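You operate a simulated robot arm through the tools that you are given. There is no shell and no other tool. Be economical: measure what you need, move in short steps, check, and stop when the job is done.

Carry out the task below with a simulated two-armed robot. There is one attempt and no reset: what you move stays moved.

## Task
Lift the media out of the strainer with the magnet, drop it in the steel mug and dry the charm.
Fine: rest the magnet on the mug and press its button; put it back; the charm from the strainer dries on the blue cloth.

Only the result counts: the job must be done as asked and must still hold three seconds after the hand-in. Knocking over, shifting, dropping, spilling or breaking anything else fails it. Flat cloth is picked up by pressing the open fingertips on it (5 to 10 N) and closing them slowly along it; thin cloth reads only 2 to 8 mm in the jaws.

## Robot
Two 7-joint arms with fingered hands on one trunk, on a base that drives. Base frame: it is fixed to the floor where the robot stands at the start and does not move with it; the origin is under the middle of the robot, x ahead of it, y to its left, z up; the surface under the hand at the start is at about z = 0.88. Units: m, rad, N and s.
The left shoulder is at the start at [0.09, 0.128, 1.134], the right one opposite. Places, roughly: cube charm (3x3x3 cm) [0.6, 0.2, 0.9]; magnet button [0.8, 0.1, 0.9]. Payload 5 kg a hand.
Tool frame (each hand has its own): the origin (TCP) lies between the finger pads and is the grasp point; the fingertips stand 0.037 m ahead of it; z points along the fingers, y is the line along which they close. The gripper opens to 0.124 m. The gripper's body begins 0.043 m behind the TCP. The gripper is a hand of 3 fingers: y runs from the thumb to the fingers, the wrist lies at [-0.021, -0.116, -0.203] in the tool frame, and closing takes about 1.5 s.
Orientation is that of the tool frame in the base frame, as a unit quaternion [w, x, y, z]. With the fingers straight down and the wrist toward the robot, the tool's x, y and z point along [0, 1, 0], [1, 0, 0] and [0, 0, -1] of the base frame.

## Interface
- The arms move only by the tool drive_tool. It takes "left_rows", "right_rows" or both (then of equal length, played together; a hand with none holds still); each is a list of rows, each a list of 2 entries, a list of its own where there are three numbers: the shift along the base's x, y, z in m, then the turn, a rotation vector about the base's x, y, z in rad. In form: [[[tx, ty, tz], [wx, wy, wz]], ...]. A call has 1 to 8 rows; each row is the pose to reach, as a shift and turn from the pose commanded when the call began. "left_hand" and "right_hand" are, for a hand that has rows, the opening in per cent of the stroke, from 0 (shut) to 100 (fully open), set as the call begins (left out, the last holds). Each row takes 0.2 s and may step no farther than 0.05 m and 0.15 rad from the row before; otherwise, or with a gripper value out of range, the whole call is refused. Where a pose cannot be reached the arm comes as near as it can. A force on the tool above 50 N (or 10 N above the force at the start of the call, whichever is more), or a blocked arm, ends the call early, and 0.2 s more pass. Each finger travels about 0.045 m/s and halts on what it meets, pressing with about 25 N; the grip force reading is that of the motor and also rises with nothing between the fingers. The clock runs only during rows and for 0.2 s after the last one: add rows that repeat a pose to give the fingers time. It gives the time, the measured TCP pose, the force on the tool (base axes), the opening and the grip force at its end, in the units of the frame above (readings bear some noise), with the torque about the TCP (base axes, N m) and any sound that the robot's microphone picked up.
- Cameras (640 x 400 px; columns grow to the right, rows downward): "scene" is now at [0.2471, 0.0414, 1.3089]; the picture's right is [0.46, -0.89, 0.00], its down [-0.41, -0.21, -0.89] and it looks along [0.79, 0.41, -0.46] (base axes); focal length 254 px, centre (320, 200). "left" rides on the left gripper at [-0.072, -0.104, -0.154] in its tool frame; the picture's right is [-0.83, -0.26, 0.49], its down [0.51, -0.72, 0.47] and it looks along [0.23, 0.64, 0.73] (tool axes); focal length 243 px, centre (320, 200). "right" rides on the right gripper at [0.072, -0.104, -0.154] in its tool frame; the picture's right is [-0.83, 0.26, -0.49], its down [-0.51, -0.72, 0.47] and it looks along [-0.23, 0.64, 0.73] (tool axes); focal length 243 px, centre (320, 200). There is no depth. A picture from a camera that has moved, and an enlarged one, comes with that camera's place and axes in the base frame and with its lens.
- capture(camera): a new picture of that camera. It takes no simulated time.
- move_column(by): slides the trunk up (or, below 0, down) by that many m; the arms and the scene camera ride with it, the base frame stays. It gives what a move gives, with no picture.
- roll_base(legs): drives the robot by 1 to 6 legs, each [ahead, left, turn to the left] in m, m and rad, along the robot's own axes; the way and the turn of a leg run together, so that a leg with both is an arc; at most 1.5 m and 3.142 rad a leg. The arms and the cameras ride along, it lands a little off, and it stops where it bumps. It gives what a move gives.
- curl_fingers(index, middle, thumb_bend, thumb_turn, hand): sets how far each is bent, from 0 (flat) to 100 (curled in); at 30 the hand is open as for a grip, at 70 the pads meet at the TCP. One left out holds its place. A second passes; each finger stops where it meets its share of the squeeze, and holds until it gets a number again. A gripper value or a shape takes the hand back. It gives what a move gives, with no picture; readings hold the bend of each and the force on the fingers (four entries, about 0 where the hand has none), thumb and palm. thumb_turn goes from beside the hand (0) to across from the fingers (100), as for a grip.
- grasp_type(shape, hand): the hand has 3 fingers and takes this shape, open, in about a second: jaw (thumb against the fingers, like two jaws); tri (thumb and two fingers); tip (a fingertip pinch); poke (one finger out to press); point (the index stretched); flat (the hand flat); cup (the hand cupped); fist (a fist). The gripper value then closes the fingers along that shape, each until it touches; the sizes above hold for jaw. It gives what a move gives, with no picture.
- aim_head(pan, tilt): turns the head with the scene camera to pan (to the left, within 1.396 rad either way) and tilt (down, from -0.506 to 1.204), counted from straight ahead of the robot. It gives what a move gives.
- inspect(camera, box): a new picture of the part [left, top, right, bottom] of that camera's present view, enlarged. It takes no simulated time.
- finish_job(): hands the job in; it is judged then, once.

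Work in short steps. Places have to be worked out from the pictures, the camera data and where the tool is seen: move nearer, look again, correct. Check each grasp and each placing, and mend what went wrong. You have 120 turns and 92 pictures in all, those below and enlarged ones among them. Open the grippers and draw the arms clear of the work before you hand the job in, unless the task says otherwise; then end with one line.

The tools are called as name(argument=value, ...) on one line, values as JSON. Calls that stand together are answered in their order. drive_tool: Moves the arms, as the interface text tells. Its arguments: {"type":"object","properties":{"left_rows":{"type":"array","items":{"type":"array"}},"left_hand":{"type":"number"},"right_rows":{"type":"array","items":{"type":"array"}},"right_hand":{"type":"number"}},"required":[]} The other tools are called the same way: move_column (by) slides the trunk up or down; grasp_type (shape, hand) gives the hand a shape; curl_fingers (index, middle, thumb_bend, thumb_turn, hand) moves the fingers one by one; roll_base (legs) drives the base; aim_head (pan, tilt) turns the head that bears the scene camera; capture (camera) takes a picture; inspect (camera, box) takes an enlarged picture of a part of a camera's view; finish_job () hands the job in.

At the start:

```text
clock: 0.0
left_tool_pos: [0.5428, 0.5813, 1.194]
left_ee_rot: [0.0, 0.707, 0.707, -0.001]
left_force: [0.2, 0.1, 0.3]
left_moment: [-0.04, 0.02, -0.01]
left_width: 0.1236
left_finger_force: 0.0
left_shape: jaw
left_bend: [30.0, 30.0, 30.0, 98.0]
left_finger forces: [0.0, 0.0, 0.0, 0.0, 0.1, 0.0]
right_tool_pos: [0.7728, 0.0222, 1.2396]
right_ee_rot: [0.0, 0.707, 0.707, 0.001]
right_force: [0.4, 0.0, 0.5]
right_moment: [-0.03, -0.01, 0.01]
right_width: 0.1236
right_finger_force: 0.0
right_shape: jaw
right_bend: [30.0, 30.0, 30.0, 98.0]
right_finger forces: [0.0, 0.2, 0.1, 0.0, 0.0, 0.0]
trunk travel left (down, up): [-0.325, 0.238]
robot x, y, heading: [0.0033, -0.0002, 0.002]
head pan, tilt: [0.478, 0.478]
```

scene: 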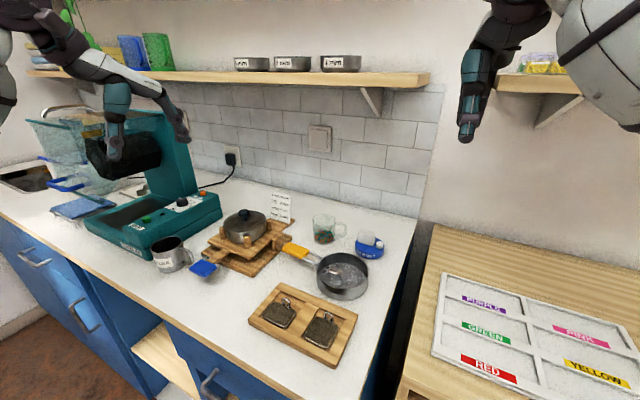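
right: 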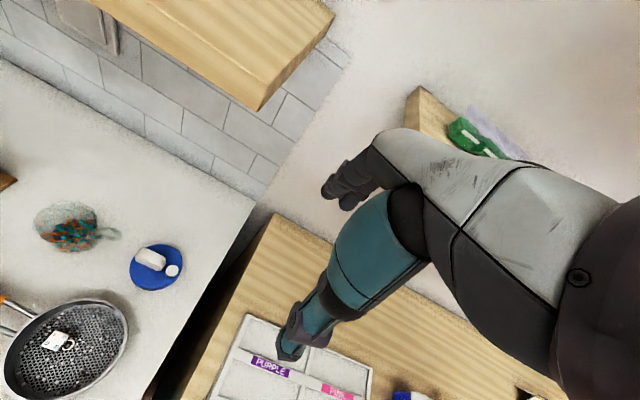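
left: 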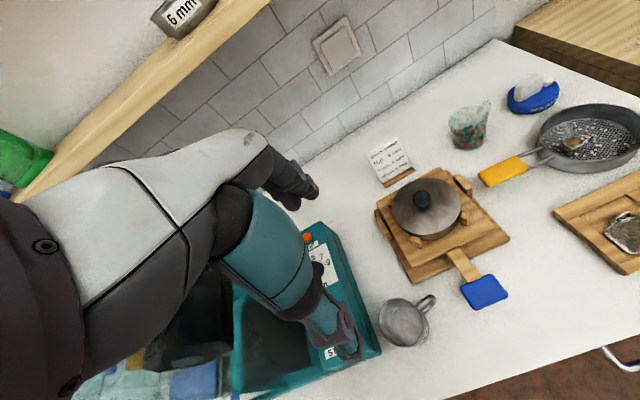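

The strainer with media and charm sits right, the blue magnet is behind it, and a mug is at left. I'll enlarge these areas first.

inspect(camera="scene", box=[270, 190, 430, 310])

inspect(camera="scene", box=[20, 180, 300, 300])

inspect(camera="right", box=[0, 180, 240, 400])

inspect(camera="left", box=[360, 60, 640, 340])

```text
3.33 times, centred on (350, 250) of scene
camera zoom: at [0.2471, 0.0414, 1.3089], right [0.46, -0.89, 0.0], down [-0.41, -0.21, -0.89], along [0.79, 0.41, -0.46], focal length 846 px, centre (220, 33)
```

zoom: 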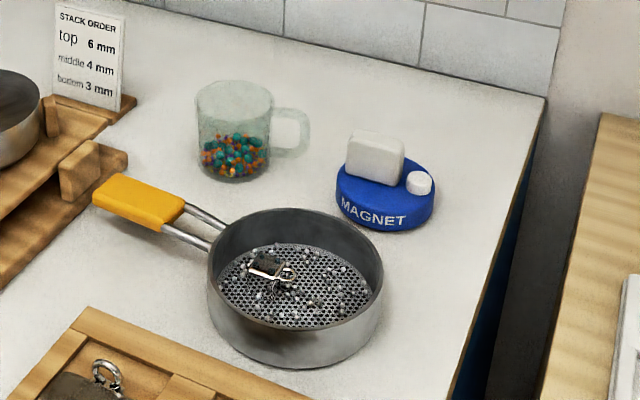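

```text
2.29 times, centred on (160, 240) of scene
camera zoom: at [0.2471, 0.0414, 1.3089], right [0.46, -0.89, 0.0], down [-0.41, -0.21, -0.89], along [0.79, 0.41, -0.46], focal length 580 px, centre (686, 109)
```

zoom: 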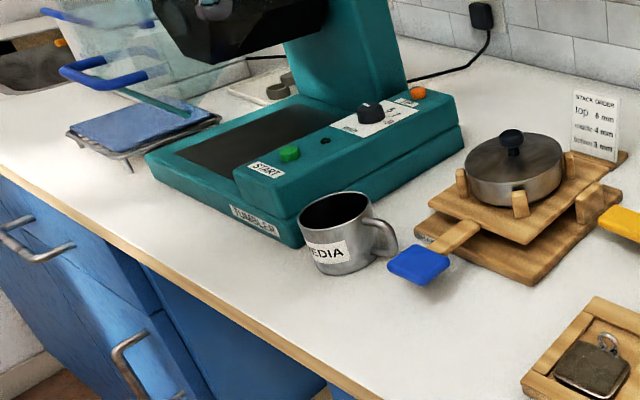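

```text
1.82 times, centred on (120, 290) of right
camera zoom: at [0.6666, 0.0969, 1.3936], right [0.26, -0.83, 0.49], down [-0.72, -0.51, -0.47], along [0.64, -0.23, -0.73], focal length 441 px, centre (684, 36)
```

zoom: 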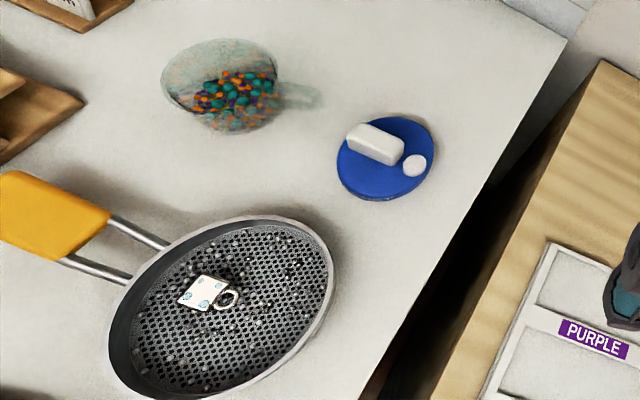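

```text
1.43 times, centred on (500, 200) of left
camera zoom: at [0.4397, 0.5079, 1.3475], right [-0.26, -0.83, -0.49], down [-0.72, 0.51, -0.47], along [0.64, 0.23, -0.73], focal length 347 px, centre (63, 200)
```

zoom: 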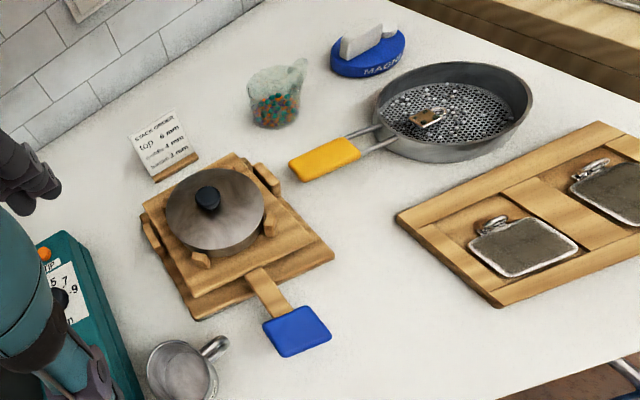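

The magnet sits near (0.773, 0.175), with its handle block at about (0.774, 0.182) and long axis along y. That suits the present hand orientation. I'll move the right arm away and bring the left hand over towards it, staying high.

drive_tool(left_rows=[[[0.025, -0.043, 0], [0, 0, 0]], [[0.05, -0.086, 0], [0, 0, 0]], [[0.075, -0.129, 0], [0, 0, 0]], [[0.1, -0.172, 0], [0, 0, 0]], [[0.125, -0.215, 0], [0, 0, 0]], [[0.15, -0.258, 0], [0, 0, 0]], [[0.175, -0.301, 0], [0, 0, 0]], [[0.175, -0.301, 0], [0, 0, 0]]], right_rows=[[[-0.035, -0.035, 0], [0, 0, 0]], [[-0.07, -0.07, 0], [0, 0, 0]], [[-0.105, -0.105, 0], [0, 0, 0]], [[-0.14, -0.14, 0], [0, 0, 0]], [[-0.16, -0.18, 0], [0, 0, 0]], [[-0.17, -0.22, 0], [0, 0, 0]], [[-0.17, -0.22, 0], [0, 0, 0]], [[-0.17, -0.22, 0], [0, 0, 0]]])

```text
clock: 0.4
left_tool_pos: [0.5597, 0.5551, 1.1932]
left_ee_rot: [0.0, 0.706, 0.708, -0.001]
left_force: [-0.6, -0.1, 0.0]
left_moment: [0.02, -0.03, 0.0]
left_width: 0.1237
left_finger_force: 0.0
left_shape: jaw
left_bend: [30.0, 30.0, 30.0, 97.0]
left_finger forces: [0.0, 0.1, 0.0, 0.0, 0.0, 0.1]
right_tool_pos: [0.7502, 0.0137, 1.2392]
right_ee_rot: [0.001, 0.698, 0.716, 0.002]
right_force: [19.9, 26.5, 1.9]
right_moment: [-1.54, 1.04, 1.85]
right_width: 0.1239
right_finger_force: 0.0
right_shape: jaw
right_bend: [30.0, 30.0, 30.0, 98.0]
right_finger forces: [0.0, 26.4, 0.0, 0.1, 0.1, 0.0]
trunk travel left (down, up): [-0.325, 0.238]
robot x, y, heading: [0.0011, 0.0037, 0.003]
head pan, tilt: [0.478, 0.478]
stopped in row 1 (right hand): the force on the tool passed its limit at 73 N (the readings are from after the stop); the commanded pose is now the measured one
```

The right hand bumped into something on its −x/−y side. I'll look before moving it again.

capture(camera="right")

capture(camera="scene")

```text
84 pictures are left
camera right: at [0.6429, 0.0854, 1.3928], right [0.28, -0.82, 0.49], down [-0.71, -0.52, -0.48], along [0.65, -0.21, -0.73], focal length 243 px, centre (320, 200)
```

right: 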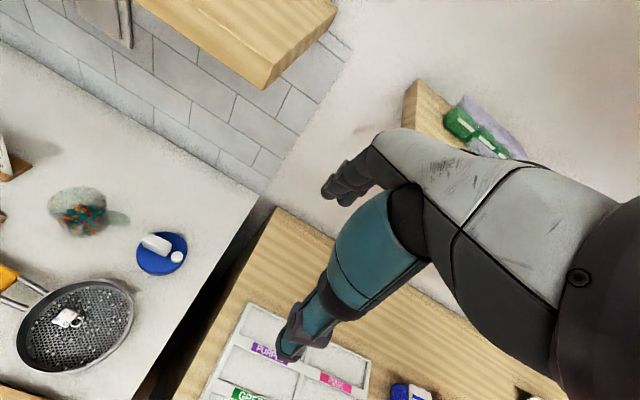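

```text
83 pictures are left
camera scene: at [0.2495, 0.0462, 1.3084], right [0.46, -0.89, 0.0], down [-0.41, -0.22, -0.89], along [0.79, 0.41, -0.46], focal length 254 px, centre (320, 200)
```

scene: 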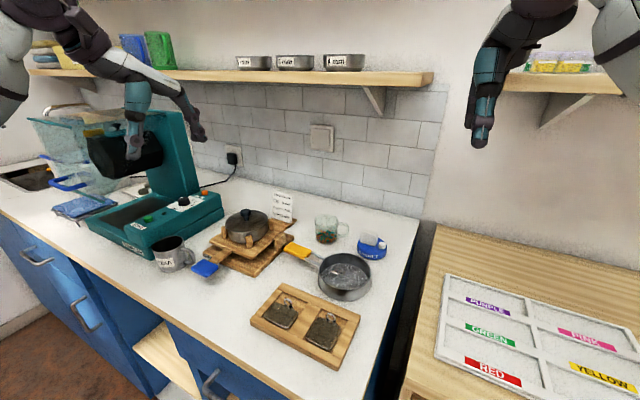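

I can't see what touched it, so I'll pan the head toward the right hand.

aim_head(pan=-0.2, tilt=0.3)

capture(camera="scene")

```text
clock: 1.4
left_tool_pos: [0.5617, 0.557, 1.1921]
left_ee_rot: [0.001, 0.706, 0.708, -0.001]
left_force: [0.3, -0.1, -1.0]
left_moment: [-0.02, -0.02, 0.01]
left_width: 0.1238
left_finger_force: 0.0
left_shape: jaw
left_bend: [30.0, 30.0, 30.0, 97.0]
left_finger forces: [0.0, 0.0, 0.1, 0.0, 0.1, 0.1]
right_tool_pos: [0.7508, 0.0136, 1.2406]
right_ee_rot: [0.001, 0.7, 0.714, 0.0]
right_force: [16.5, 35.8, 1.5]
right_moment: [-2.15, 0.86, 2.23]
right_width: 0.1239
right_finger_force: 0.0
right_shape: jaw
right_bend: [30.0, 30.0, 30.0, 98.0]
right_finger forces: [0.1, 35.5, 0.0, 0.1, 0.0, 0.0]
trunk travel left (down, up): [-0.325, 0.238]
robot x, y, heading: [-0.0016, -0.0006, 0.003]
head pan, tilt: [-0.201, 0.3]
```

```text
82 pictures are left
camera scene: at [0.2602, -0.0118, 1.3248], right [-0.2, -0.98, 0.01], down [-0.29, 0.05, -0.95], along [0.94, -0.19, -0.3], focal length 254 px, centre (320, 200)
```

scene: 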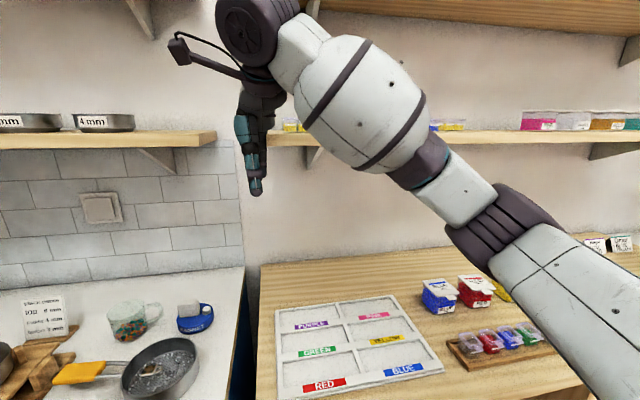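

The open fingers of the right hand are touching the end of the right-hand shelf. I'll move slightly +y, then straight back (−x), and only then to the right.

drive_tool(right_rows=[[[0, 0.02, 0], [0, 0, 0]], [[0, 0.03, 0], [0, 0, 0]], [[-0.04, 0.03, 0], [0, 0, 0]], [[-0.08, 0.03, 0], [0, 0, 0]], [[-0.12, 0.03, 0], [0, 0, 0]], [[-0.15, 0.0, 0], [0, 0, 0]], [[-0.16, -0.05, 0], [0, 0, 0]], [[-0.16, -0.1, 0], [0, 0, 0]]])

```text
refused: row 7 steps farther than a row can; nothing moved
```

The last steps were slightly too long, so I'll shorten them.

drive_tool(right_rows=[[[0, 0.02, 0], [0, 0, 0]], [[0, 0.03, 0], [0, 0, 0]], [[-0.04, 0.03, 0], [0, 0, 0]], [[-0.08, 0.03, 0], [0, 0, 0]], [[-0.12, 0.03, 0], [0, 0, 0]], [[-0.15, 0.0, 0], [0, 0, 0]], [[-0.15, -0.045, 0], [0, 0, 0]], [[-0.15, -0.09, 0], [0, 0, 0]]])

drive_tool(left_rows=[[[0.025, -0.042, 0], [0, 0, 0]], [[0.05, -0.084, 0], [0, 0, 0]], [[0.075, -0.126, 0], [0, 0, 0]], [[0.1, -0.168, 0], [0, 0, 0]], [[0.125, -0.21, 0], [0, 0, 0]], [[0.15, -0.252, 0], [0, 0, 0]], [[0.175, -0.294, 0], [0, 0, 0]], [[0.175, -0.294, 0], [0, 0, 0]]], right_rows=[[[0, -0.04, 0], [0, 0, 0]], [[0, -0.08, 0], [0, 0, 0]], [[0, -0.1, 0], [0, 0, 0]], [[0, -0.1, 0], [0, 0, 0]], [[0, -0.1, 0], [0, 0, 0]], [[0, -0.1, 0], [0, 0, 0]], [[0, -0.1, 0], [0, 0, 0]], [[0, -0.1, 0], [0, 0, 0]]])

capture(camera="left")

```text
clock: 3.2
left_tool_pos: [0.5594, 0.5492, 1.1976]
left_ee_rot: [-0.002, 0.706, 0.708, 0.001]
left_force: [-0.4, 0.0, 0.6]
left_moment: [0.07, 0.01, 0.0]
left_width: 0.1236
left_finger_force: 0.0
left_shape: jaw
left_bend: [30.0, 30.0, 30.0, 97.0]
left_finger forces: [0.0, 0.0, 0.0, 0.0, 0.0, 0.0]
right_tool_pos: [0.5975, -0.084, 1.2411]
right_ee_rot: [-0.001, 0.701, 0.713, 0.004]
right_force: [-0.1, -0.5, 0.4]
right_moment: [0.03, 0.0, 0.0]
right_width: 0.1242
right_finger_force: 0.0
right_shape: jaw
right_bend: [30.0, 30.0, 30.0, 98.0]
right_finger forces: [0.0, 0.0, 0.0, 0.0, 0.1, 0.0]
trunk travel left (down, up): [-0.325, 0.238]
robot x, y, heading: [-0.0004, -0.0027, -0.001]
head pan, tilt: [-0.201, 0.3]
```

```text
clock: 5.0
left_tool_pos: [0.7362, 0.2568, 1.1952]
left_ee_rot: [0.002, 0.707, 0.707, 0.0]
left_force: [-0.7, 0.7, 0.6]
left_moment: [-0.01, -0.03, 0.03]
left_width: 0.1241
left_finger_force: 0.1
left_shape: jaw
left_bend: [30.0, 30.0, 30.0, 97.0]
left_finger forces: [0.0, 0.0, 0.0, 0.1, 0.1, 0.0]
right_tool_pos: [0.5977, -0.1838, 1.241]
right_ee_rot: [0.001, 0.701, 0.713, 0.003]
right_force: [-0.5, -0.6, -0.2]
right_moment: [-0.02, -0.02, -0.01]
right_width: 0.1239
right_finger_force: 0.1
right_shape: jaw
right_bend: [30.0, 30.0, 30.0, 98.0]
right_finger forces: [0.0, 0.0, 0.0, 0.0, 0.0, 0.0]
trunk travel left (down, up): [-0.325, 0.238]
robot x, y, heading: [-0.0006, 0.0003, 0.003]
head pan, tilt: [-0.201, 0.3]
```

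```text
81 pictures are left
camera left: at [0.6322, 0.1841, 1.3486], right [-0.26, -0.83, -0.49], down [-0.72, 0.51, -0.47], along [0.64, 0.23, -0.73], focal length 243 px, centre (320, 200)
```

left: 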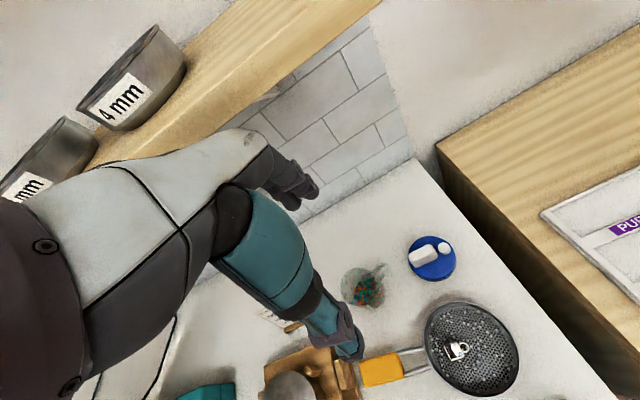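

Free now, and the view is clear. I'll enlarge the magnet area to locate the handle precisely.

inspect(camera="left", box=[330, 210, 550, 400])

```text
2.11 times, centred on (440, 305) of left
camera zoom: at [0.6322, 0.1841, 1.3486], right [-0.26, -0.83, -0.49], down [-0.72, 0.51, -0.47], along [0.64, 0.23, -0.73], focal length 511 px, centre (67, -21)
```

zoom: 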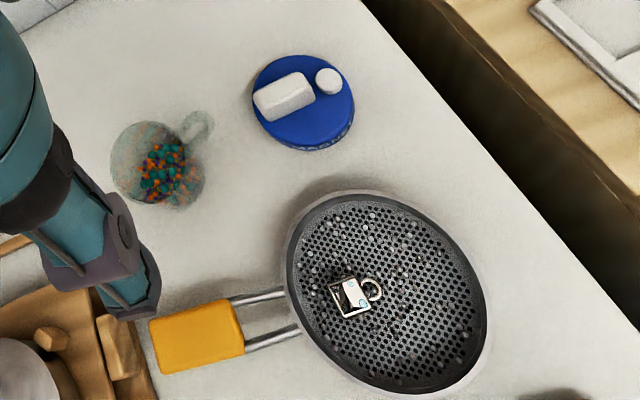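

Handle block centre is about (0.777, 0.180) and the button about (0.776, 0.147). I'll descend and centre over the handle, stopping well above it.

drive_tool(left_rows=[[[0, -0.02, -0.045], [0, 0, 0]], [[0.01, -0.04, -0.085], [0, 0, 0]], [[0.02, -0.06, -0.12], [0, 0, 0]], [[0.041, -0.076, -0.155], [0, 0, 0]], [[0.041, -0.076, -0.175], [0, 0, 0]], [[0.041, -0.076, -0.175], [0, 0, 0]]])

capture(camera="left")

aim_head(pan=0.25, tilt=0.5)

capture(camera="scene")

```text
clock: 6.4
left_tool_pos: [0.7751, 0.181, 1.0189]
left_ee_rot: [-0.001, 0.706, 0.708, 0.0]
left_force: [-0.2, -1.2, 0.0]
left_moment: [0.03, 0.03, -0.01]
left_width: 0.1241
left_finger_force: 0.0
left_shape: jaw
left_bend: [30.0, 30.0, 30.0, 97.0]
left_finger forces: [0.1, 0.0, 0.0, 0.1, 0.0, 0.0]
right_tool_pos: [0.5982, -0.1835, 1.2407]
right_ee_rot: [0.001, 0.701, 0.713, 0.004]
right_force: [-0.2, 1.0, 0.5]
right_moment: [0.01, 0.0, 0.0]
right_width: 0.1241
right_finger_force: 0.1
right_shape: jaw
right_bend: [30.0, 30.0, 30.0, 98.0]
right_finger forces: [0.0, 0.0, 0.0, 0.1, 0.0, 0.0]
trunk travel left (down, up): [-0.325, 0.238]
robot x, y, heading: [-0.0023, 0.0013, -0.002]
head pan, tilt: [-0.201, 0.3]
```

```text
79 pictures are left
camera left: at [0.6703, 0.1077, 1.1731], right [-0.26, -0.83, -0.49], down [-0.72, 0.51, -0.47], along [0.64, 0.23, -0.73], focal length 243 px, centre (320, 200)
```

left: 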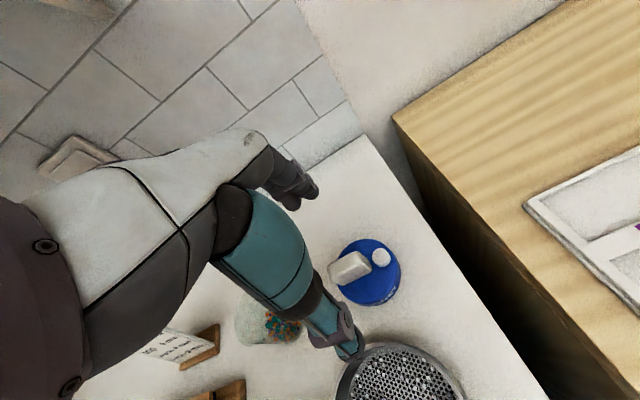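

```text
clock: 7.3
left_tool_pos: [0.7745, 0.1809, 1.0194]
left_ee_rot: [0.0, 0.706, 0.708, -0.001]
left_force: [0.3, 0.9, 0.2]
left_moment: [0.02, -0.01, 0.01]
left_width: 0.1238
left_finger_force: 0.0
left_shape: jaw
left_bend: [30.0, 30.0, 30.0, 97.0]
left_finger forces: [0.0, 0.0, 0.1, 0.1, 0.1, 0.1]
right_tool_pos: [0.5987, -0.1838, 1.2409]
right_ee_rot: [0.001, 0.701, 0.713, 0.003]
right_force: [-0.3, 0.0, 1.1]
right_moment: [-0.01, -0.03, -0.01]
right_width: 0.1241
right_finger_force: 0.0
right_shape: jaw
right_bend: [30.0, 30.0, 30.0, 98.0]
right_finger forces: [0.0, 0.0, 0.0, 0.0, 0.0, 0.0]
trunk travel left (down, up): [-0.325, 0.238]
robot x, y, heading: [0.0034, -0.0023, 0.008]
head pan, tilt: [0.25, 0.499]
```

```text
78 pictures are left
camera scene: at [0.2541, 0.0227, 1.307], right [0.25, -0.97, 0.0], down [-0.46, -0.12, -0.88], along [0.85, 0.22, -0.48], focal length 254 px, centre (320, 200)
```

scene: 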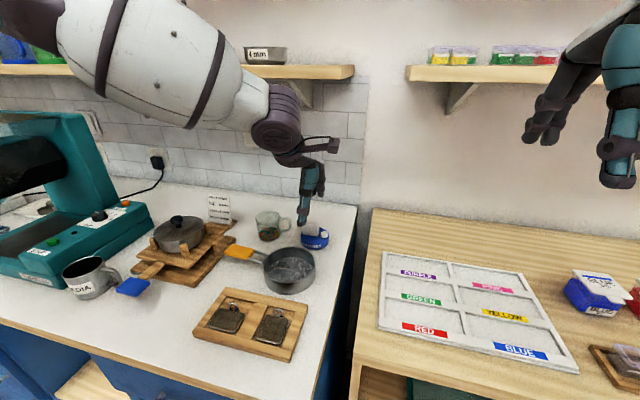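

The hand is centred over the handle. The strainer rim is close to the thumb side, so I'll narrow the opening to 45% before descending.

drive_tool(left_rows=[[[0, 0, 0], [0, 0, 0]], [[0, 0, 0], [0, 0, 0]], [[0, 0, 0], [0, 0, 0]], [[0, 0, 0], [0, 0, 0]], [[0, 0, -0.02], [0, 0, 0]], [[0, 0, -0.04], [0, 0, 0]], [[0, 0, -0.04], [0, 0, 0]]], left_hand=45)

inspect(camera="left", box=[260, 200, 460, 400])

inspect(camera="scene", box=[240, 150, 380, 300])

```text
clock: 8.9
left_tool_pos: [0.7751, 0.1811, 0.9799]
left_ee_rot: [-0.001, 0.707, 0.708, 0.001]
left_force: [-0.2, -0.2, 0.3]
left_moment: [-0.04, -0.03, -0.02]
left_width: 0.0562
left_finger_force: 0.1
left_shape: jaw
left_bend: [74.0, 47.0, 71.0, 100.0]
left_finger forces: [0.1, 0.1, 0.0, 0.0, 0.0, 0.1]
right_tool_pos: [0.5978, -0.184, 1.2405]
right_ee_rot: [0.0, 0.701, 0.713, 0.004]
right_force: [-1.1, -0.8, 0.2]
right_moment: [0.0, -0.02, 0.0]
right_width: 0.1239
right_finger_force: 0.0
right_shape: jaw
right_bend: [30.0, 30.0, 30.0, 98.0]
right_finger forces: [0.1, 0.0, 0.0, 0.0, 0.0, 0.0]
trunk travel left (down, up): [-0.325, 0.238]
robot x, y, heading: [0.0039, -0.0, 0.002]
head pan, tilt: [0.25, 0.499]
```

```text
2.00 times, centred on (360, 300) of left
camera zoom: at [0.6707, 0.108, 1.1339], right [-0.26, -0.83, -0.49], down [-0.72, 0.51, -0.47], along [0.64, 0.23, -0.73], focal length 485 px, centre (240, 0)
```

zoom: 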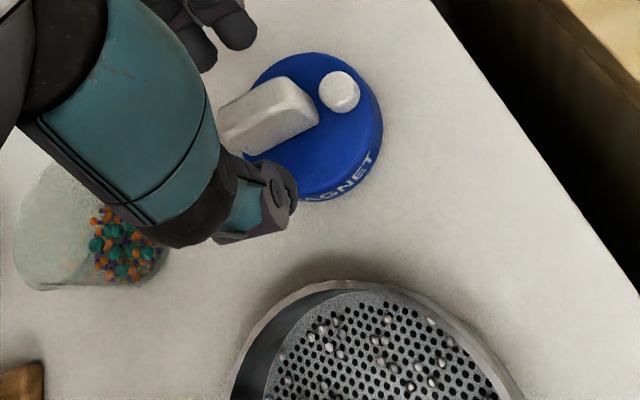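

```text
2.67 times, centred on (310, 225) of scene
camera zoom: at [0.2535, 0.0225, 1.3071], right [0.25, -0.97, 0.0], down [-0.46, -0.12, -0.88], along [0.85, 0.22, -0.48], focal length 677 px, centre (347, 133)
```

zoom: 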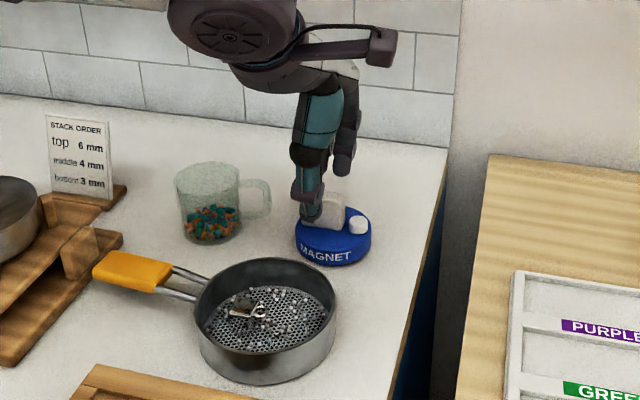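

The handle centre reads about (0.776, 0.177), yawed a few degrees. I'll adjust y and yaw, then lower until the tips are just above the disc.

drive_tool(left_rows=[[[0.001, -0.004, 0], [0, 0, -0.1]], [[0.001, -0.004, -0.012], [0, 0, -0.1]], [[0.001, -0.004, -0.024], [0, 0, -0.1]], [[0.001, -0.004, -0.034], [0, 0, -0.1]], [[0.001, -0.004, -0.034], [0, 0, -0.1]]])

inspect(camera="left", box=[260, 180, 420, 320])

inspect(camera="scene", box=[270, 180, 350, 260])

```text
clock: 10.1
left_tool_pos: [0.7757, 0.1756, 0.9462]
left_ee_rot: [0.0, 0.742, 0.671, 0.0]
left_force: [0.2, 0.0, -0.3]
left_moment: [0.0, 0.04, -0.02]
left_width: 0.0564
left_finger_force: 0.1
left_shape: jaw
left_bend: [74.0, 47.0, 71.0, 100.0]
left_finger forces: [0.0, 0.1, 0.0, 0.1, 0.0, 0.1]
right_tool_pos: [0.5988, -0.1844, 1.2412]
right_ee_rot: [0.001, 0.701, 0.713, 0.003]
right_force: [-0.1, 1.0, -0.2]
right_moment: [0.03, 0.02, 0.0]
right_width: 0.124
right_finger_force: 0.0
right_shape: jaw
right_bend: [30.0, 30.0, 30.0, 98.0]
right_finger forces: [0.0, 0.0, 0.1, 0.1, 0.0, 0.0]
trunk travel left (down, up): [-0.325, 0.238]
robot x, y, heading: [0.0, 0.0006, 0.004]
head pan, tilt: [0.25, 0.499]
```

```text
2.86 times, centred on (340, 250) of left
camera zoom: at [0.6654, 0.1138, 1.1005], right [-0.34, -0.8, -0.49], down [-0.67, 0.58, -0.47], along [0.66, 0.17, -0.73], focal length 693 px, centre (263, 57)
```

zoom: 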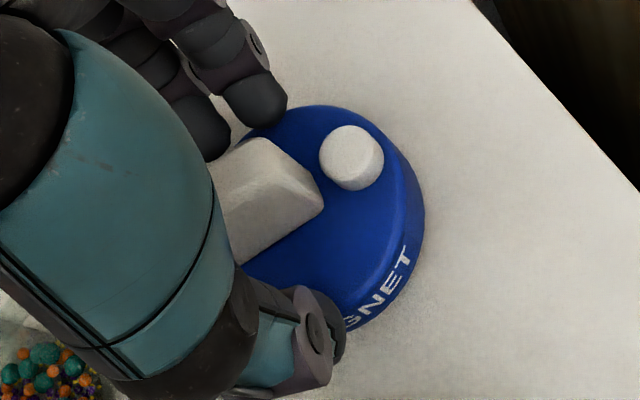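

```text
5.00 times, centred on (310, 220) of scene
camera zoom: at [0.2539, 0.0225, 1.307], right [0.25, -0.97, 0.0], down [-0.46, -0.12, -0.88], along [0.85, 0.22, -0.48], focal length 1270 px, centre (370, 100)
```

zoom: 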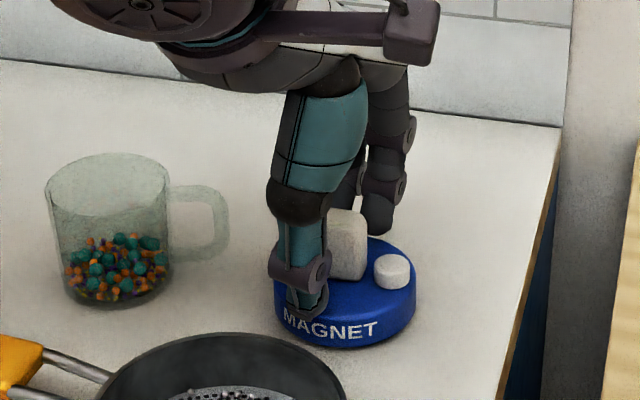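

The thumb and fingers straddle the handle and nothing is touching. Closing now.

drive_tool(left_rows=[[[0, -0.002, 0], [0, 0, 0]], [[0, -0.002, 0], [0, 0, 0]], [[0, -0.002, 0], [0, 0, 0]], [[0, -0.002, 0], [0, 0, 0]], [[0, -0.002, 0], [0, 0, 0]], [[0, -0.002, 0], [0, 0, 0]]], left_hand=0)

inspect(camera="scene", box=[270, 180, 350, 260])

```text
clock: 11.5
left_tool_pos: [0.7752, 0.1741, 0.946]
left_ee_rot: [0.0, 0.742, 0.67, 0.0]
left_force: [0.1, 0.7, 0.1]
left_moment: [0.0, -0.01, 0.01]
left_width: 0.0137
left_finger_force: 25.2
left_shape: jaw
left_bend: [73.0, 64.0, 73.0, 100.0]
left_finger forces: [13.3, 8.2, 0.1, 0.0, 21.5, 0.0]
right_tool_pos: [0.5973, -0.1838, 1.2392]
right_ee_rot: [0.0, 0.7, 0.714, 0.004]
right_force: [-0.7, -0.1, -0.1]
right_moment: [-0.02, -0.02, 0.01]
right_width: 0.124
right_finger_force: 0.0
right_shape: jaw
right_bend: [30.0, 30.0, 30.0, 98.0]
right_finger forces: [0.0, 0.1, 0.1, 0.1, 0.1, 0.1]
trunk travel left (down, up): [-0.325, 0.238]
robot x, y, heading: [-0.0025, -0.0004, 0.002]
head pan, tilt: [0.25, 0.499]
```

```text
5.00 times, centred on (310, 220) of scene
camera zoom: at [0.2542, 0.0227, 1.3069], right [0.25, -0.97, 0.0], down [-0.46, -0.12, -0.88], along [0.85, 0.22, -0.48], focal length 1270 px, centre (370, 100)
```

zoom: 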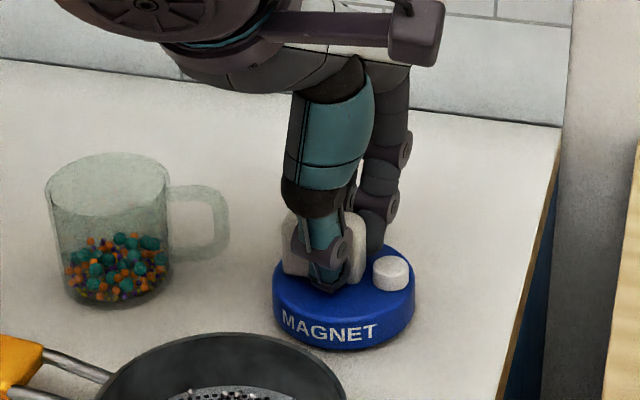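

Firm grip on the handle (13.7 mm, thumb opposed by two fingers). The magnet's home is TCP (0.775, 0.174, 0.946). I'll lift gently and check.

drive_tool(left_rows=[[[0, 0, 0.01], [0, 0, 0]], [[0, 0, 0.03], [0, 0, 0]], [[0, 0, 0.06], [0, 0, 0]], [[0, 0, 0.1], [0, 0, 0]], [[0, 0, 0.1], [0, 0, 0]]])

inspect(camera="scene", box=[230, 160, 370, 300])

capture(camera="left")

```text
clock: 12.7
left_tool_pos: [0.7773, 0.1752, 1.0483]
left_ee_rot: [0.0, 0.741, 0.671, -0.001]
left_force: [0.0, -0.5, -2.3]
left_moment: [0.02, -0.01, -0.01]
left_width: 0.0137
left_finger_force: 25.3
left_shape: jaw
left_bend: [73.0, 64.0, 73.0, 100.0]
left_finger forces: [13.2, 8.4, 0.0, 0.1, 21.5, 0.1]
right_tool_pos: [0.5988, -0.1841, 1.239]
right_ee_rot: [0.0, 0.701, 0.713, 0.003]
right_force: [-0.1, -0.7, -0.2]
right_moment: [0.0, 0.05, 0.01]
right_width: 0.1242
right_finger_force: 0.1
right_shape: jaw
right_bend: [30.0, 30.0, 30.0, 98.0]
right_finger forces: [0.1, 0.1, 0.1, 0.0, 0.0, 0.0]
trunk travel left (down, up): [-0.325, 0.238]
robot x, y, heading: [-0.0005, -0.001, 0.002]
head pan, tilt: [0.25, 0.499]
```

```text
2.86 times, centred on (300, 230) of scene
camera zoom: at [0.2551, 0.0229, 1.3067], right [0.25, -0.97, 0.0], down [-0.46, -0.12, -0.88], along [0.85, 0.22, -0.48], focal length 726 px, centre (377, 114)
```

zoom: 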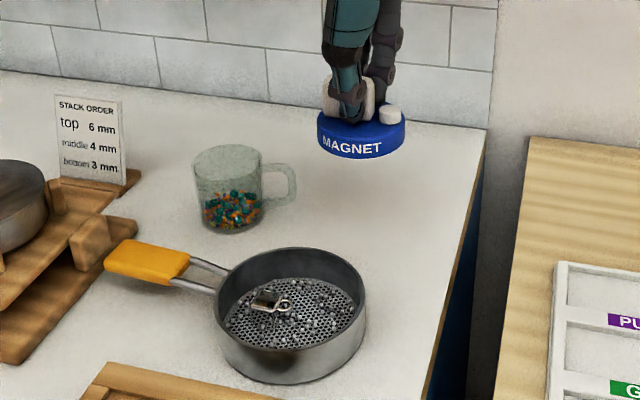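

```text
71 pictures are left
camera left: at [0.6667, 0.1123, 1.2025], right [-0.34, -0.8, -0.49], down [-0.67, 0.58, -0.47], along [0.66, 0.17, -0.73], focal length 243 px, centre (320, 200)
```

left: 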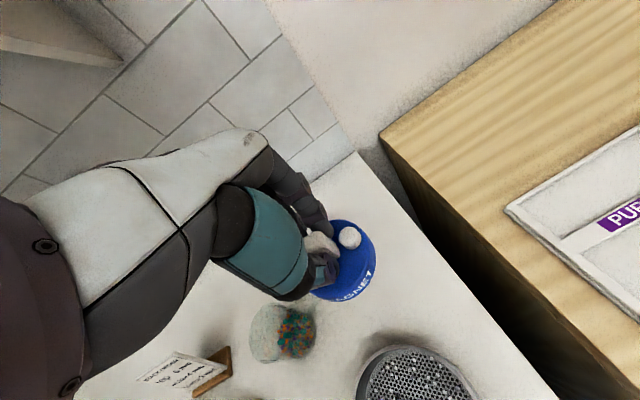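

Lifted cleanly and level. I'll zoom into the strainer to judge the media and the charm's height before lowering the magnet.

inspect(camera="scene", box=[260, 205, 320, 250])

```text
8.89 times, centred on (290, 228) of scene
camera zoom: at [0.2551, 0.0229, 1.3067], right [0.25, -0.97, 0.0], down [-0.46, -0.12, -0.88], along [0.85, 0.22, -0.48], focal length 2257 px, centre (587, -44)
```

zoom: 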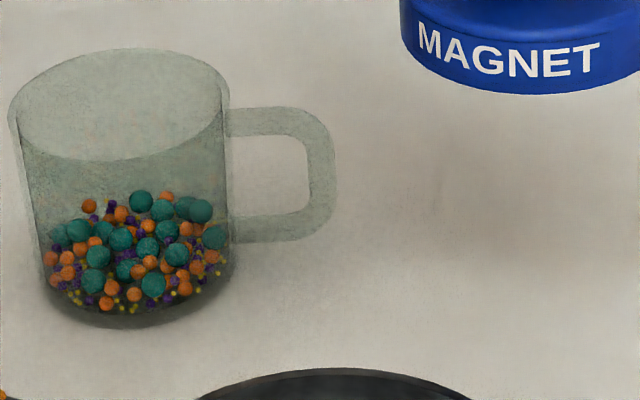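

That box was aimed too high. The strainer is around row 269.

inspect(camera="scene", box=[250, 242, 330, 292])

```text
8.00 times, centred on (290, 267) of scene
camera zoom: at [0.2551, 0.0229, 1.3067], right [0.25, -0.97, 0.0], down [-0.46, -0.12, -0.88], along [0.85, 0.22, -0.48], focal length 2032 px, centre (560, -336)
```

zoom: 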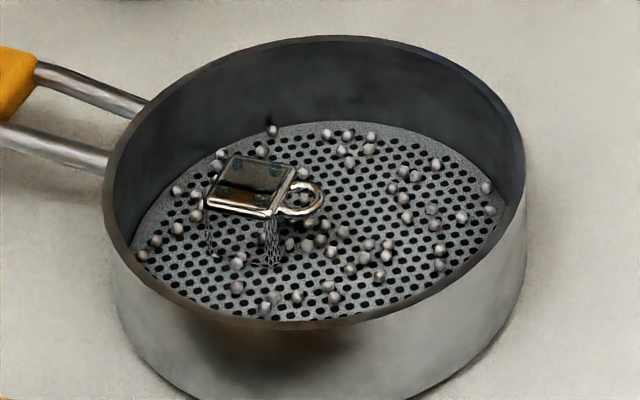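

The charm is a ~2 cm mirror cube with a ring at (0.649, 0.214), top about z 0.905. The media are loose beads, the mesh is at z≈0.885 and the rim at z≈0.913. I'll move the magnet over the strainer centre, still above the rim.

drive_tool(left_rows=[[[-0.045, 0.008, 0], [0, 0, 0]], [[-0.09, 0.016, 0], [0, 0, 0]], [[-0.132, 0.023, 0], [0, 0, 0]], [[-0.132, 0.023, -0.03], [0, 0, 0]], [[-0.132, 0.023, -0.055], [0, 0, 0]], [[-0.132, 0.023, -0.055], [0, 0, 0]]])

inspect(camera="scene", box=[230, 200, 350, 300])

capture(camera="left")

```text
clock: 14.1
left_tool_pos: [0.6414, 0.1972, 0.9916]
left_ee_rot: [0.001, 0.741, 0.672, 0.0]
left_force: [0.0, -0.3, -1.9]
left_moment: [0.01, -0.03, -0.01]
left_width: 0.0136
left_finger_force: 25.1
left_shape: jaw
left_bend: [73.0, 64.0, 73.0, 100.0]
left_finger forces: [13.3, 8.5, 0.0, 0.0, 21.7, 0.1]
right_tool_pos: [0.5965, -0.1827, 1.2407]
right_ee_rot: [0.001, 0.701, 0.714, 0.003]
right_force: [0.3, 0.1, -0.6]
right_moment: [-0.05, -0.01, -0.01]
right_width: 0.1237
right_finger_force: 0.0
right_shape: jaw
right_bend: [30.0, 30.0, 30.0, 98.0]
right_finger forces: [0.0, 0.0, 0.0, 0.1, 0.0, 0.0]
trunk travel left (down, up): [-0.325, 0.238]
robot x, y, heading: [-0.0026, -0.0004, -0.002]
head pan, tilt: [0.25, 0.499]
```

```text
4.00 times, centred on (290, 250) of scene
camera zoom: at [0.253, 0.0227, 1.3072], right [0.25, -0.97, 0.0], down [-0.46, -0.12, -0.88], along [0.85, 0.22, -0.48], focal length 1016 px, centre (440, 0)
```

zoom: 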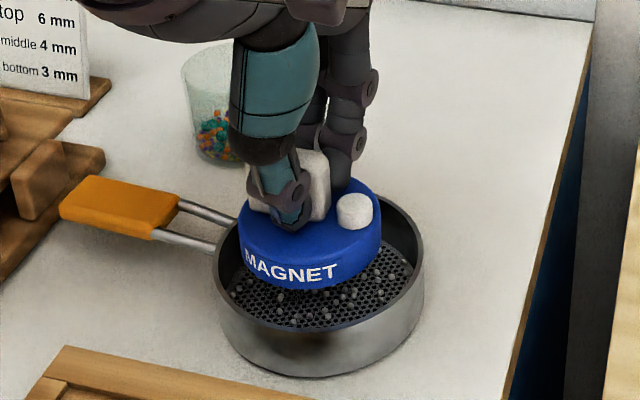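

```text
67 pictures are left
camera left: at [0.5314, 0.1354, 1.1446], right [-0.34, -0.8, -0.49], down [-0.67, 0.58, -0.47], along [0.66, 0.17, -0.73], focal length 243 px, centre (320, 200)
```

left: 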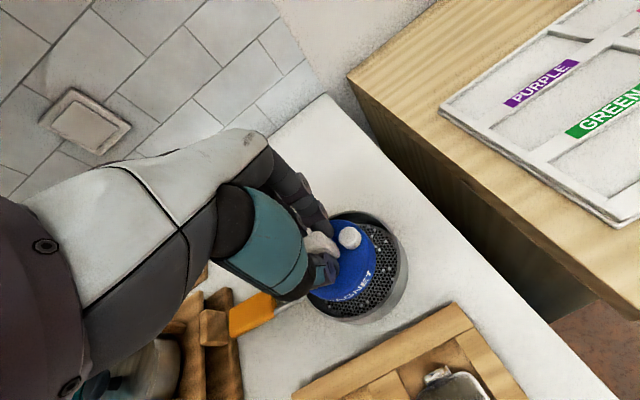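

Well placed over the strainer. I'll lower to just above the charm's top, watching force.

drive_tool(left_rows=[[[0.004, 0, -0.005], [0, 0, 0]], [[0.004, 0, -0.01], [0, 0, 0]], [[0.004, 0, -0.014], [0, 0, 0]], [[0.004, 0, -0.014], [0, 0, 0]], [[0.004, 0, -0.014], [0, 0, 0]]])

inspect(camera="scene", box=[250, 235, 330, 295])

```text
clock: 15.3
left_tool_pos: [0.6477, 0.1969, 0.9769]
left_ee_rot: [0.0, 0.742, 0.671, -0.001]
left_force: [-0.6, 0.6, -1.6]
left_moment: [0.03, 0.01, 0.05]
left_width: 0.0139
left_finger_force: 25.6
left_shape: jaw
left_bend: [73.0, 64.0, 73.0, 100.0]
left_finger forces: [13.3, 8.5, 0.0, 0.0, 21.8, 0.0]
right_tool_pos: [0.5997, -0.1842, 1.2402]
right_ee_rot: [0.001, 0.701, 0.714, 0.003]
right_force: [0.3, 0.7, -0.2]
right_moment: [0.04, 0.01, 0.03]
right_width: 0.124
right_finger_force: 0.1
right_shape: jaw
right_bend: [30.0, 30.0, 30.0, 98.0]
right_finger forces: [0.1, 0.0, 0.1, 0.0, 0.0, 0.0]
trunk travel left (down, up): [-0.325, 0.238]
robot x, y, heading: [-0.0034, -0.0008, -0.0]
head pan, tilt: [0.25, 0.499]
```

```text
6.67 times, centred on (290, 265) of scene
camera zoom: at [0.2542, 0.0227, 1.3069], right [0.25, -0.97, 0.0], down [-0.46, -0.12, -0.88], along [0.85, 0.22, -0.48], focal length 1693 px, centre (520, -233)
```

zoom: 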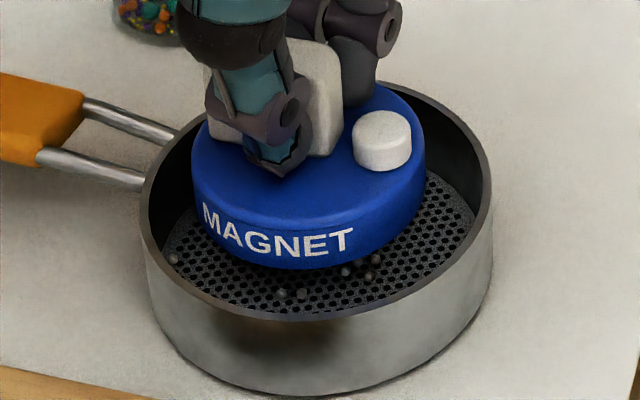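

The beads jumped to the magnet, leaving only a few near the wall. I'll sweep in a small circle at this height to collect the rest.

drive_tool(left_rows=[[[-0.008, 0, 0], [0, 0, 0]], [[-0.014, 0, 0], [0, 0, 0]], [[-0.01, 0.01, 0], [0, 0, 0]], [[-0.002, 0.014, 0], [0, 0, 0]], [[0.008, 0.008, 0], [0, 0, 0]], [[0.01, 0, 0], [0, 0, 0]], [[0.005, -0.009, 0], [0, 0, 0]], [[-0.005, -0.01, 0], [0, 0, 0]]])

drive_tool(left_rows=[[[-0.007, 0.005, 0], [0, 0, 0]], [[-0.004, 0.012, 0], [0, 0, 0]], [[0.003, 0.012, 0], [0, 0, 0]], [[0.003, 0.012, 0.02], [0, 0, 0]], [[0.003, 0.012, 0.06], [0, 0, 0]], [[0.003, 0.012, 0.1], [0, 0, 0]], [[0.003, 0.012, 0.12], [0, 0, 0]], [[0.003, 0.012, 0.12], [0, 0, 0]]])

inspect(camera="scene", box=[240, 210, 340, 300])

```text
clock: 17.1
left_tool_pos: [0.6415, 0.1874, 0.9777]
left_ee_rot: [0.0, 0.74, 0.672, 0.0]
left_force: [0.0, 0.6, -1.6]
left_moment: [0.0, 0.01, 0.02]
left_width: 0.0134
left_finger_force: 24.9
left_shape: jaw
left_bend: [73.0, 64.0, 73.0, 100.0]
left_finger forces: [13.4, 8.5, 0.0, 0.1, 21.8, 0.0]
right_tool_pos: [0.5979, -0.1834, 1.2406]
right_ee_rot: [0.0, 0.701, 0.713, 0.003]
right_force: [-0.4, 1.4, 0.4]
right_moment: [0.0, -0.01, 0.01]
right_width: 0.1239
right_finger_force: 0.0
right_shape: jaw
right_bend: [30.0, 30.0, 30.0, 98.0]
right_finger forces: [0.1, 0.0, 0.0, 0.0, 0.0, 0.0]
trunk travel left (down, up): [-0.325, 0.238]
robot x, y, heading: [0.0014, -0.0008, -0.002]
head pan, tilt: [0.25, 0.499]
```

```text
clock: 18.9
left_tool_pos: [0.6475, 0.2014, 1.0959]
left_ee_rot: [-0.001, 0.741, 0.671, 0.001]
left_force: [0.9, -0.2, -1.7]
left_moment: [0.03, -0.05, 0.01]
left_width: 0.0136
left_finger_force: 25.0
left_shape: jaw
left_bend: [73.0, 64.0, 73.0, 100.0]
left_finger forces: [13.2, 8.5, 0.0, 0.0, 21.6, 0.0]
right_tool_pos: [0.5991, -0.1835, 1.2389]
right_ee_rot: [0.0, 0.7, 0.714, 0.002]
right_force: [0.1, -0.9, -0.4]
right_moment: [0.0, -0.02, 0.0]
right_width: 0.1241
right_finger_force: 0.0
right_shape: jaw
right_bend: [30.0, 30.0, 30.0, 98.0]
right_finger forces: [0.0, 0.0, 0.0, 0.0, 0.0, 0.0]
trunk travel left (down, up): [-0.325, 0.238]
robot x, y, heading: [0.0041, 0.0013, 0.007]
head pan, tilt: [0.25, 0.499]
```

```text
4.44 times, centred on (290, 255) of scene
camera zoom: at [0.2546, 0.0228, 1.3068], right [0.25, -0.97, 0.0], down [-0.46, -0.12, -0.88], along [0.85, 0.22, -0.48], focal length 1129 px, centre (453, -44)
```

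zoom: 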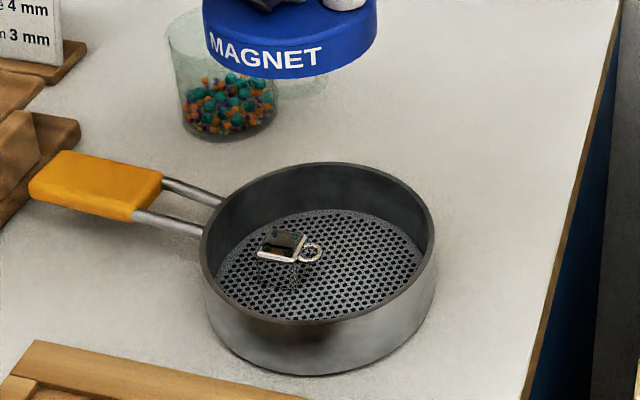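

The strainer looks empty but for the charm. I'll zoom in to confirm, including near the front wall.

inspect(camera="scene", box=[255, 245, 315, 290])

capture(camera="right")

capture(camera="left")

```text
8.89 times, centred on (285, 268) of scene
camera zoom: at [0.2546, 0.0228, 1.3068], right [0.25, -0.97, 0.0], down [-0.46, -0.12, -0.88], along [0.85, 0.22, -0.48], focal length 2257 px, centre (631, -400)
```

zoom: 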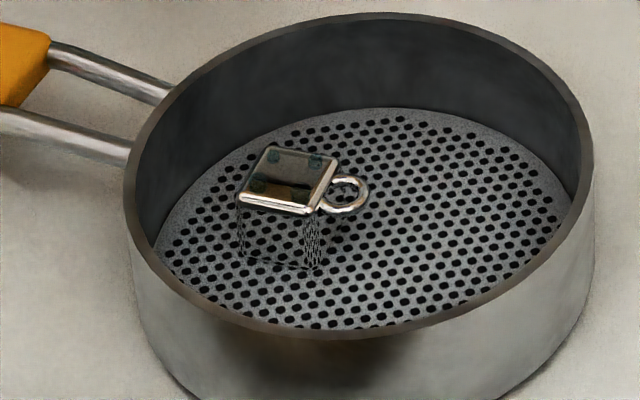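

```text
63 pictures are left
camera right: at [0.4912, -0.1115, 1.393], right [0.27, -0.83, 0.49], down [-0.71, -0.52, -0.48], along [0.65, -0.22, -0.73], focal length 243 px, centre (320, 200)
```

right: 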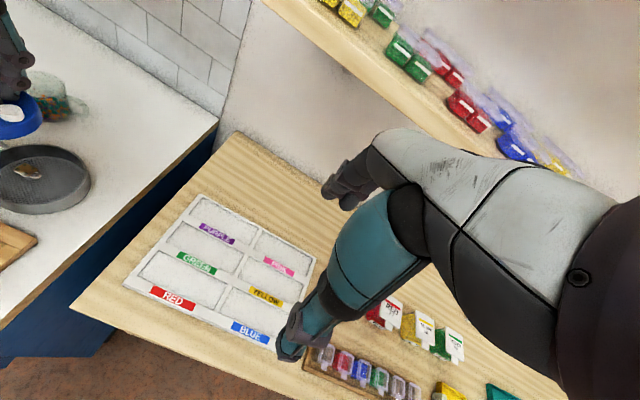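

```text
62 pictures are left
camera left: at [0.5362, 0.1385, 1.2509], right [-0.34, -0.8, -0.49], down [-0.67, 0.58, -0.47], along [0.66, 0.17, -0.73], focal length 243 px, centre (320, 200)
```

left: 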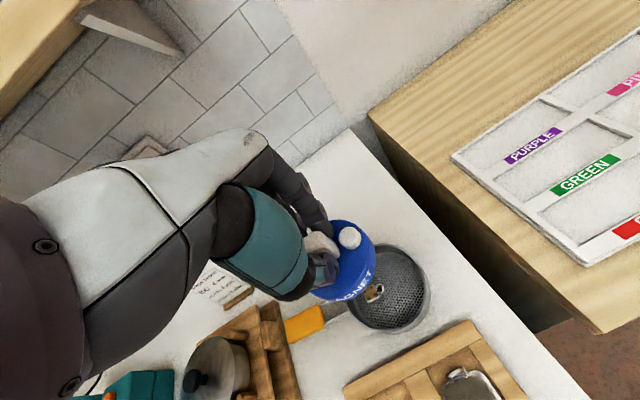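

Two further angles will show the near wall and behind the charm.

inspect(camera="left", box=[340, 240, 440, 340])

inspect(camera="right", box=[0, 130, 100, 220])

```text
4.00 times, centred on (390, 290) of left
camera zoom: at [0.5362, 0.1385, 1.2509], right [-0.34, -0.8, -0.49], down [-0.67, 0.58, -0.47], along [0.66, 0.17, -0.73], focal length 970 px, centre (40, -160)
```

zoom: 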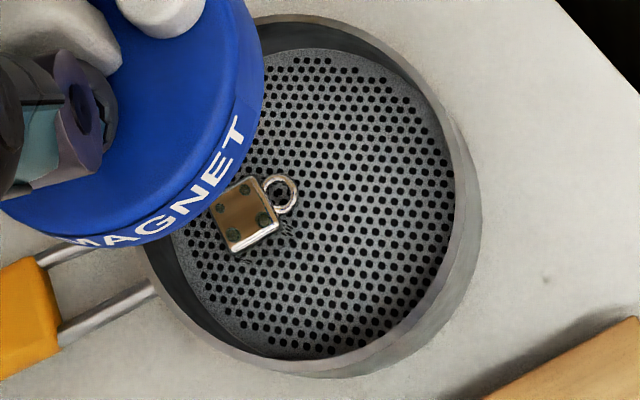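

```text
4.44 times, centred on (50, 175) of right
camera zoom: at [0.4912, -0.1115, 1.393], right [0.27, -0.83, 0.49], down [-0.71, -0.52, -0.48], along [0.65, -0.22, -0.73], focal length 1078 px, centre (1520, 311)
```

zoom: 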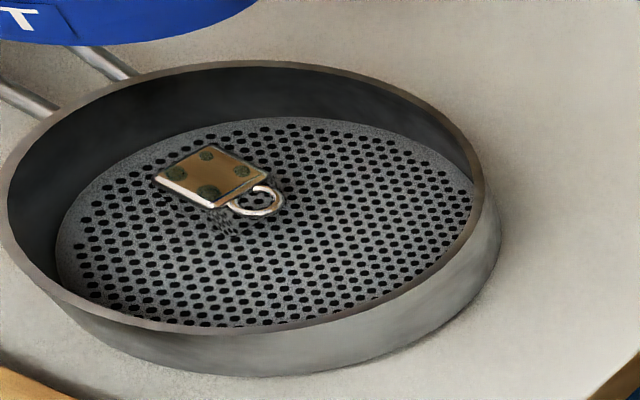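

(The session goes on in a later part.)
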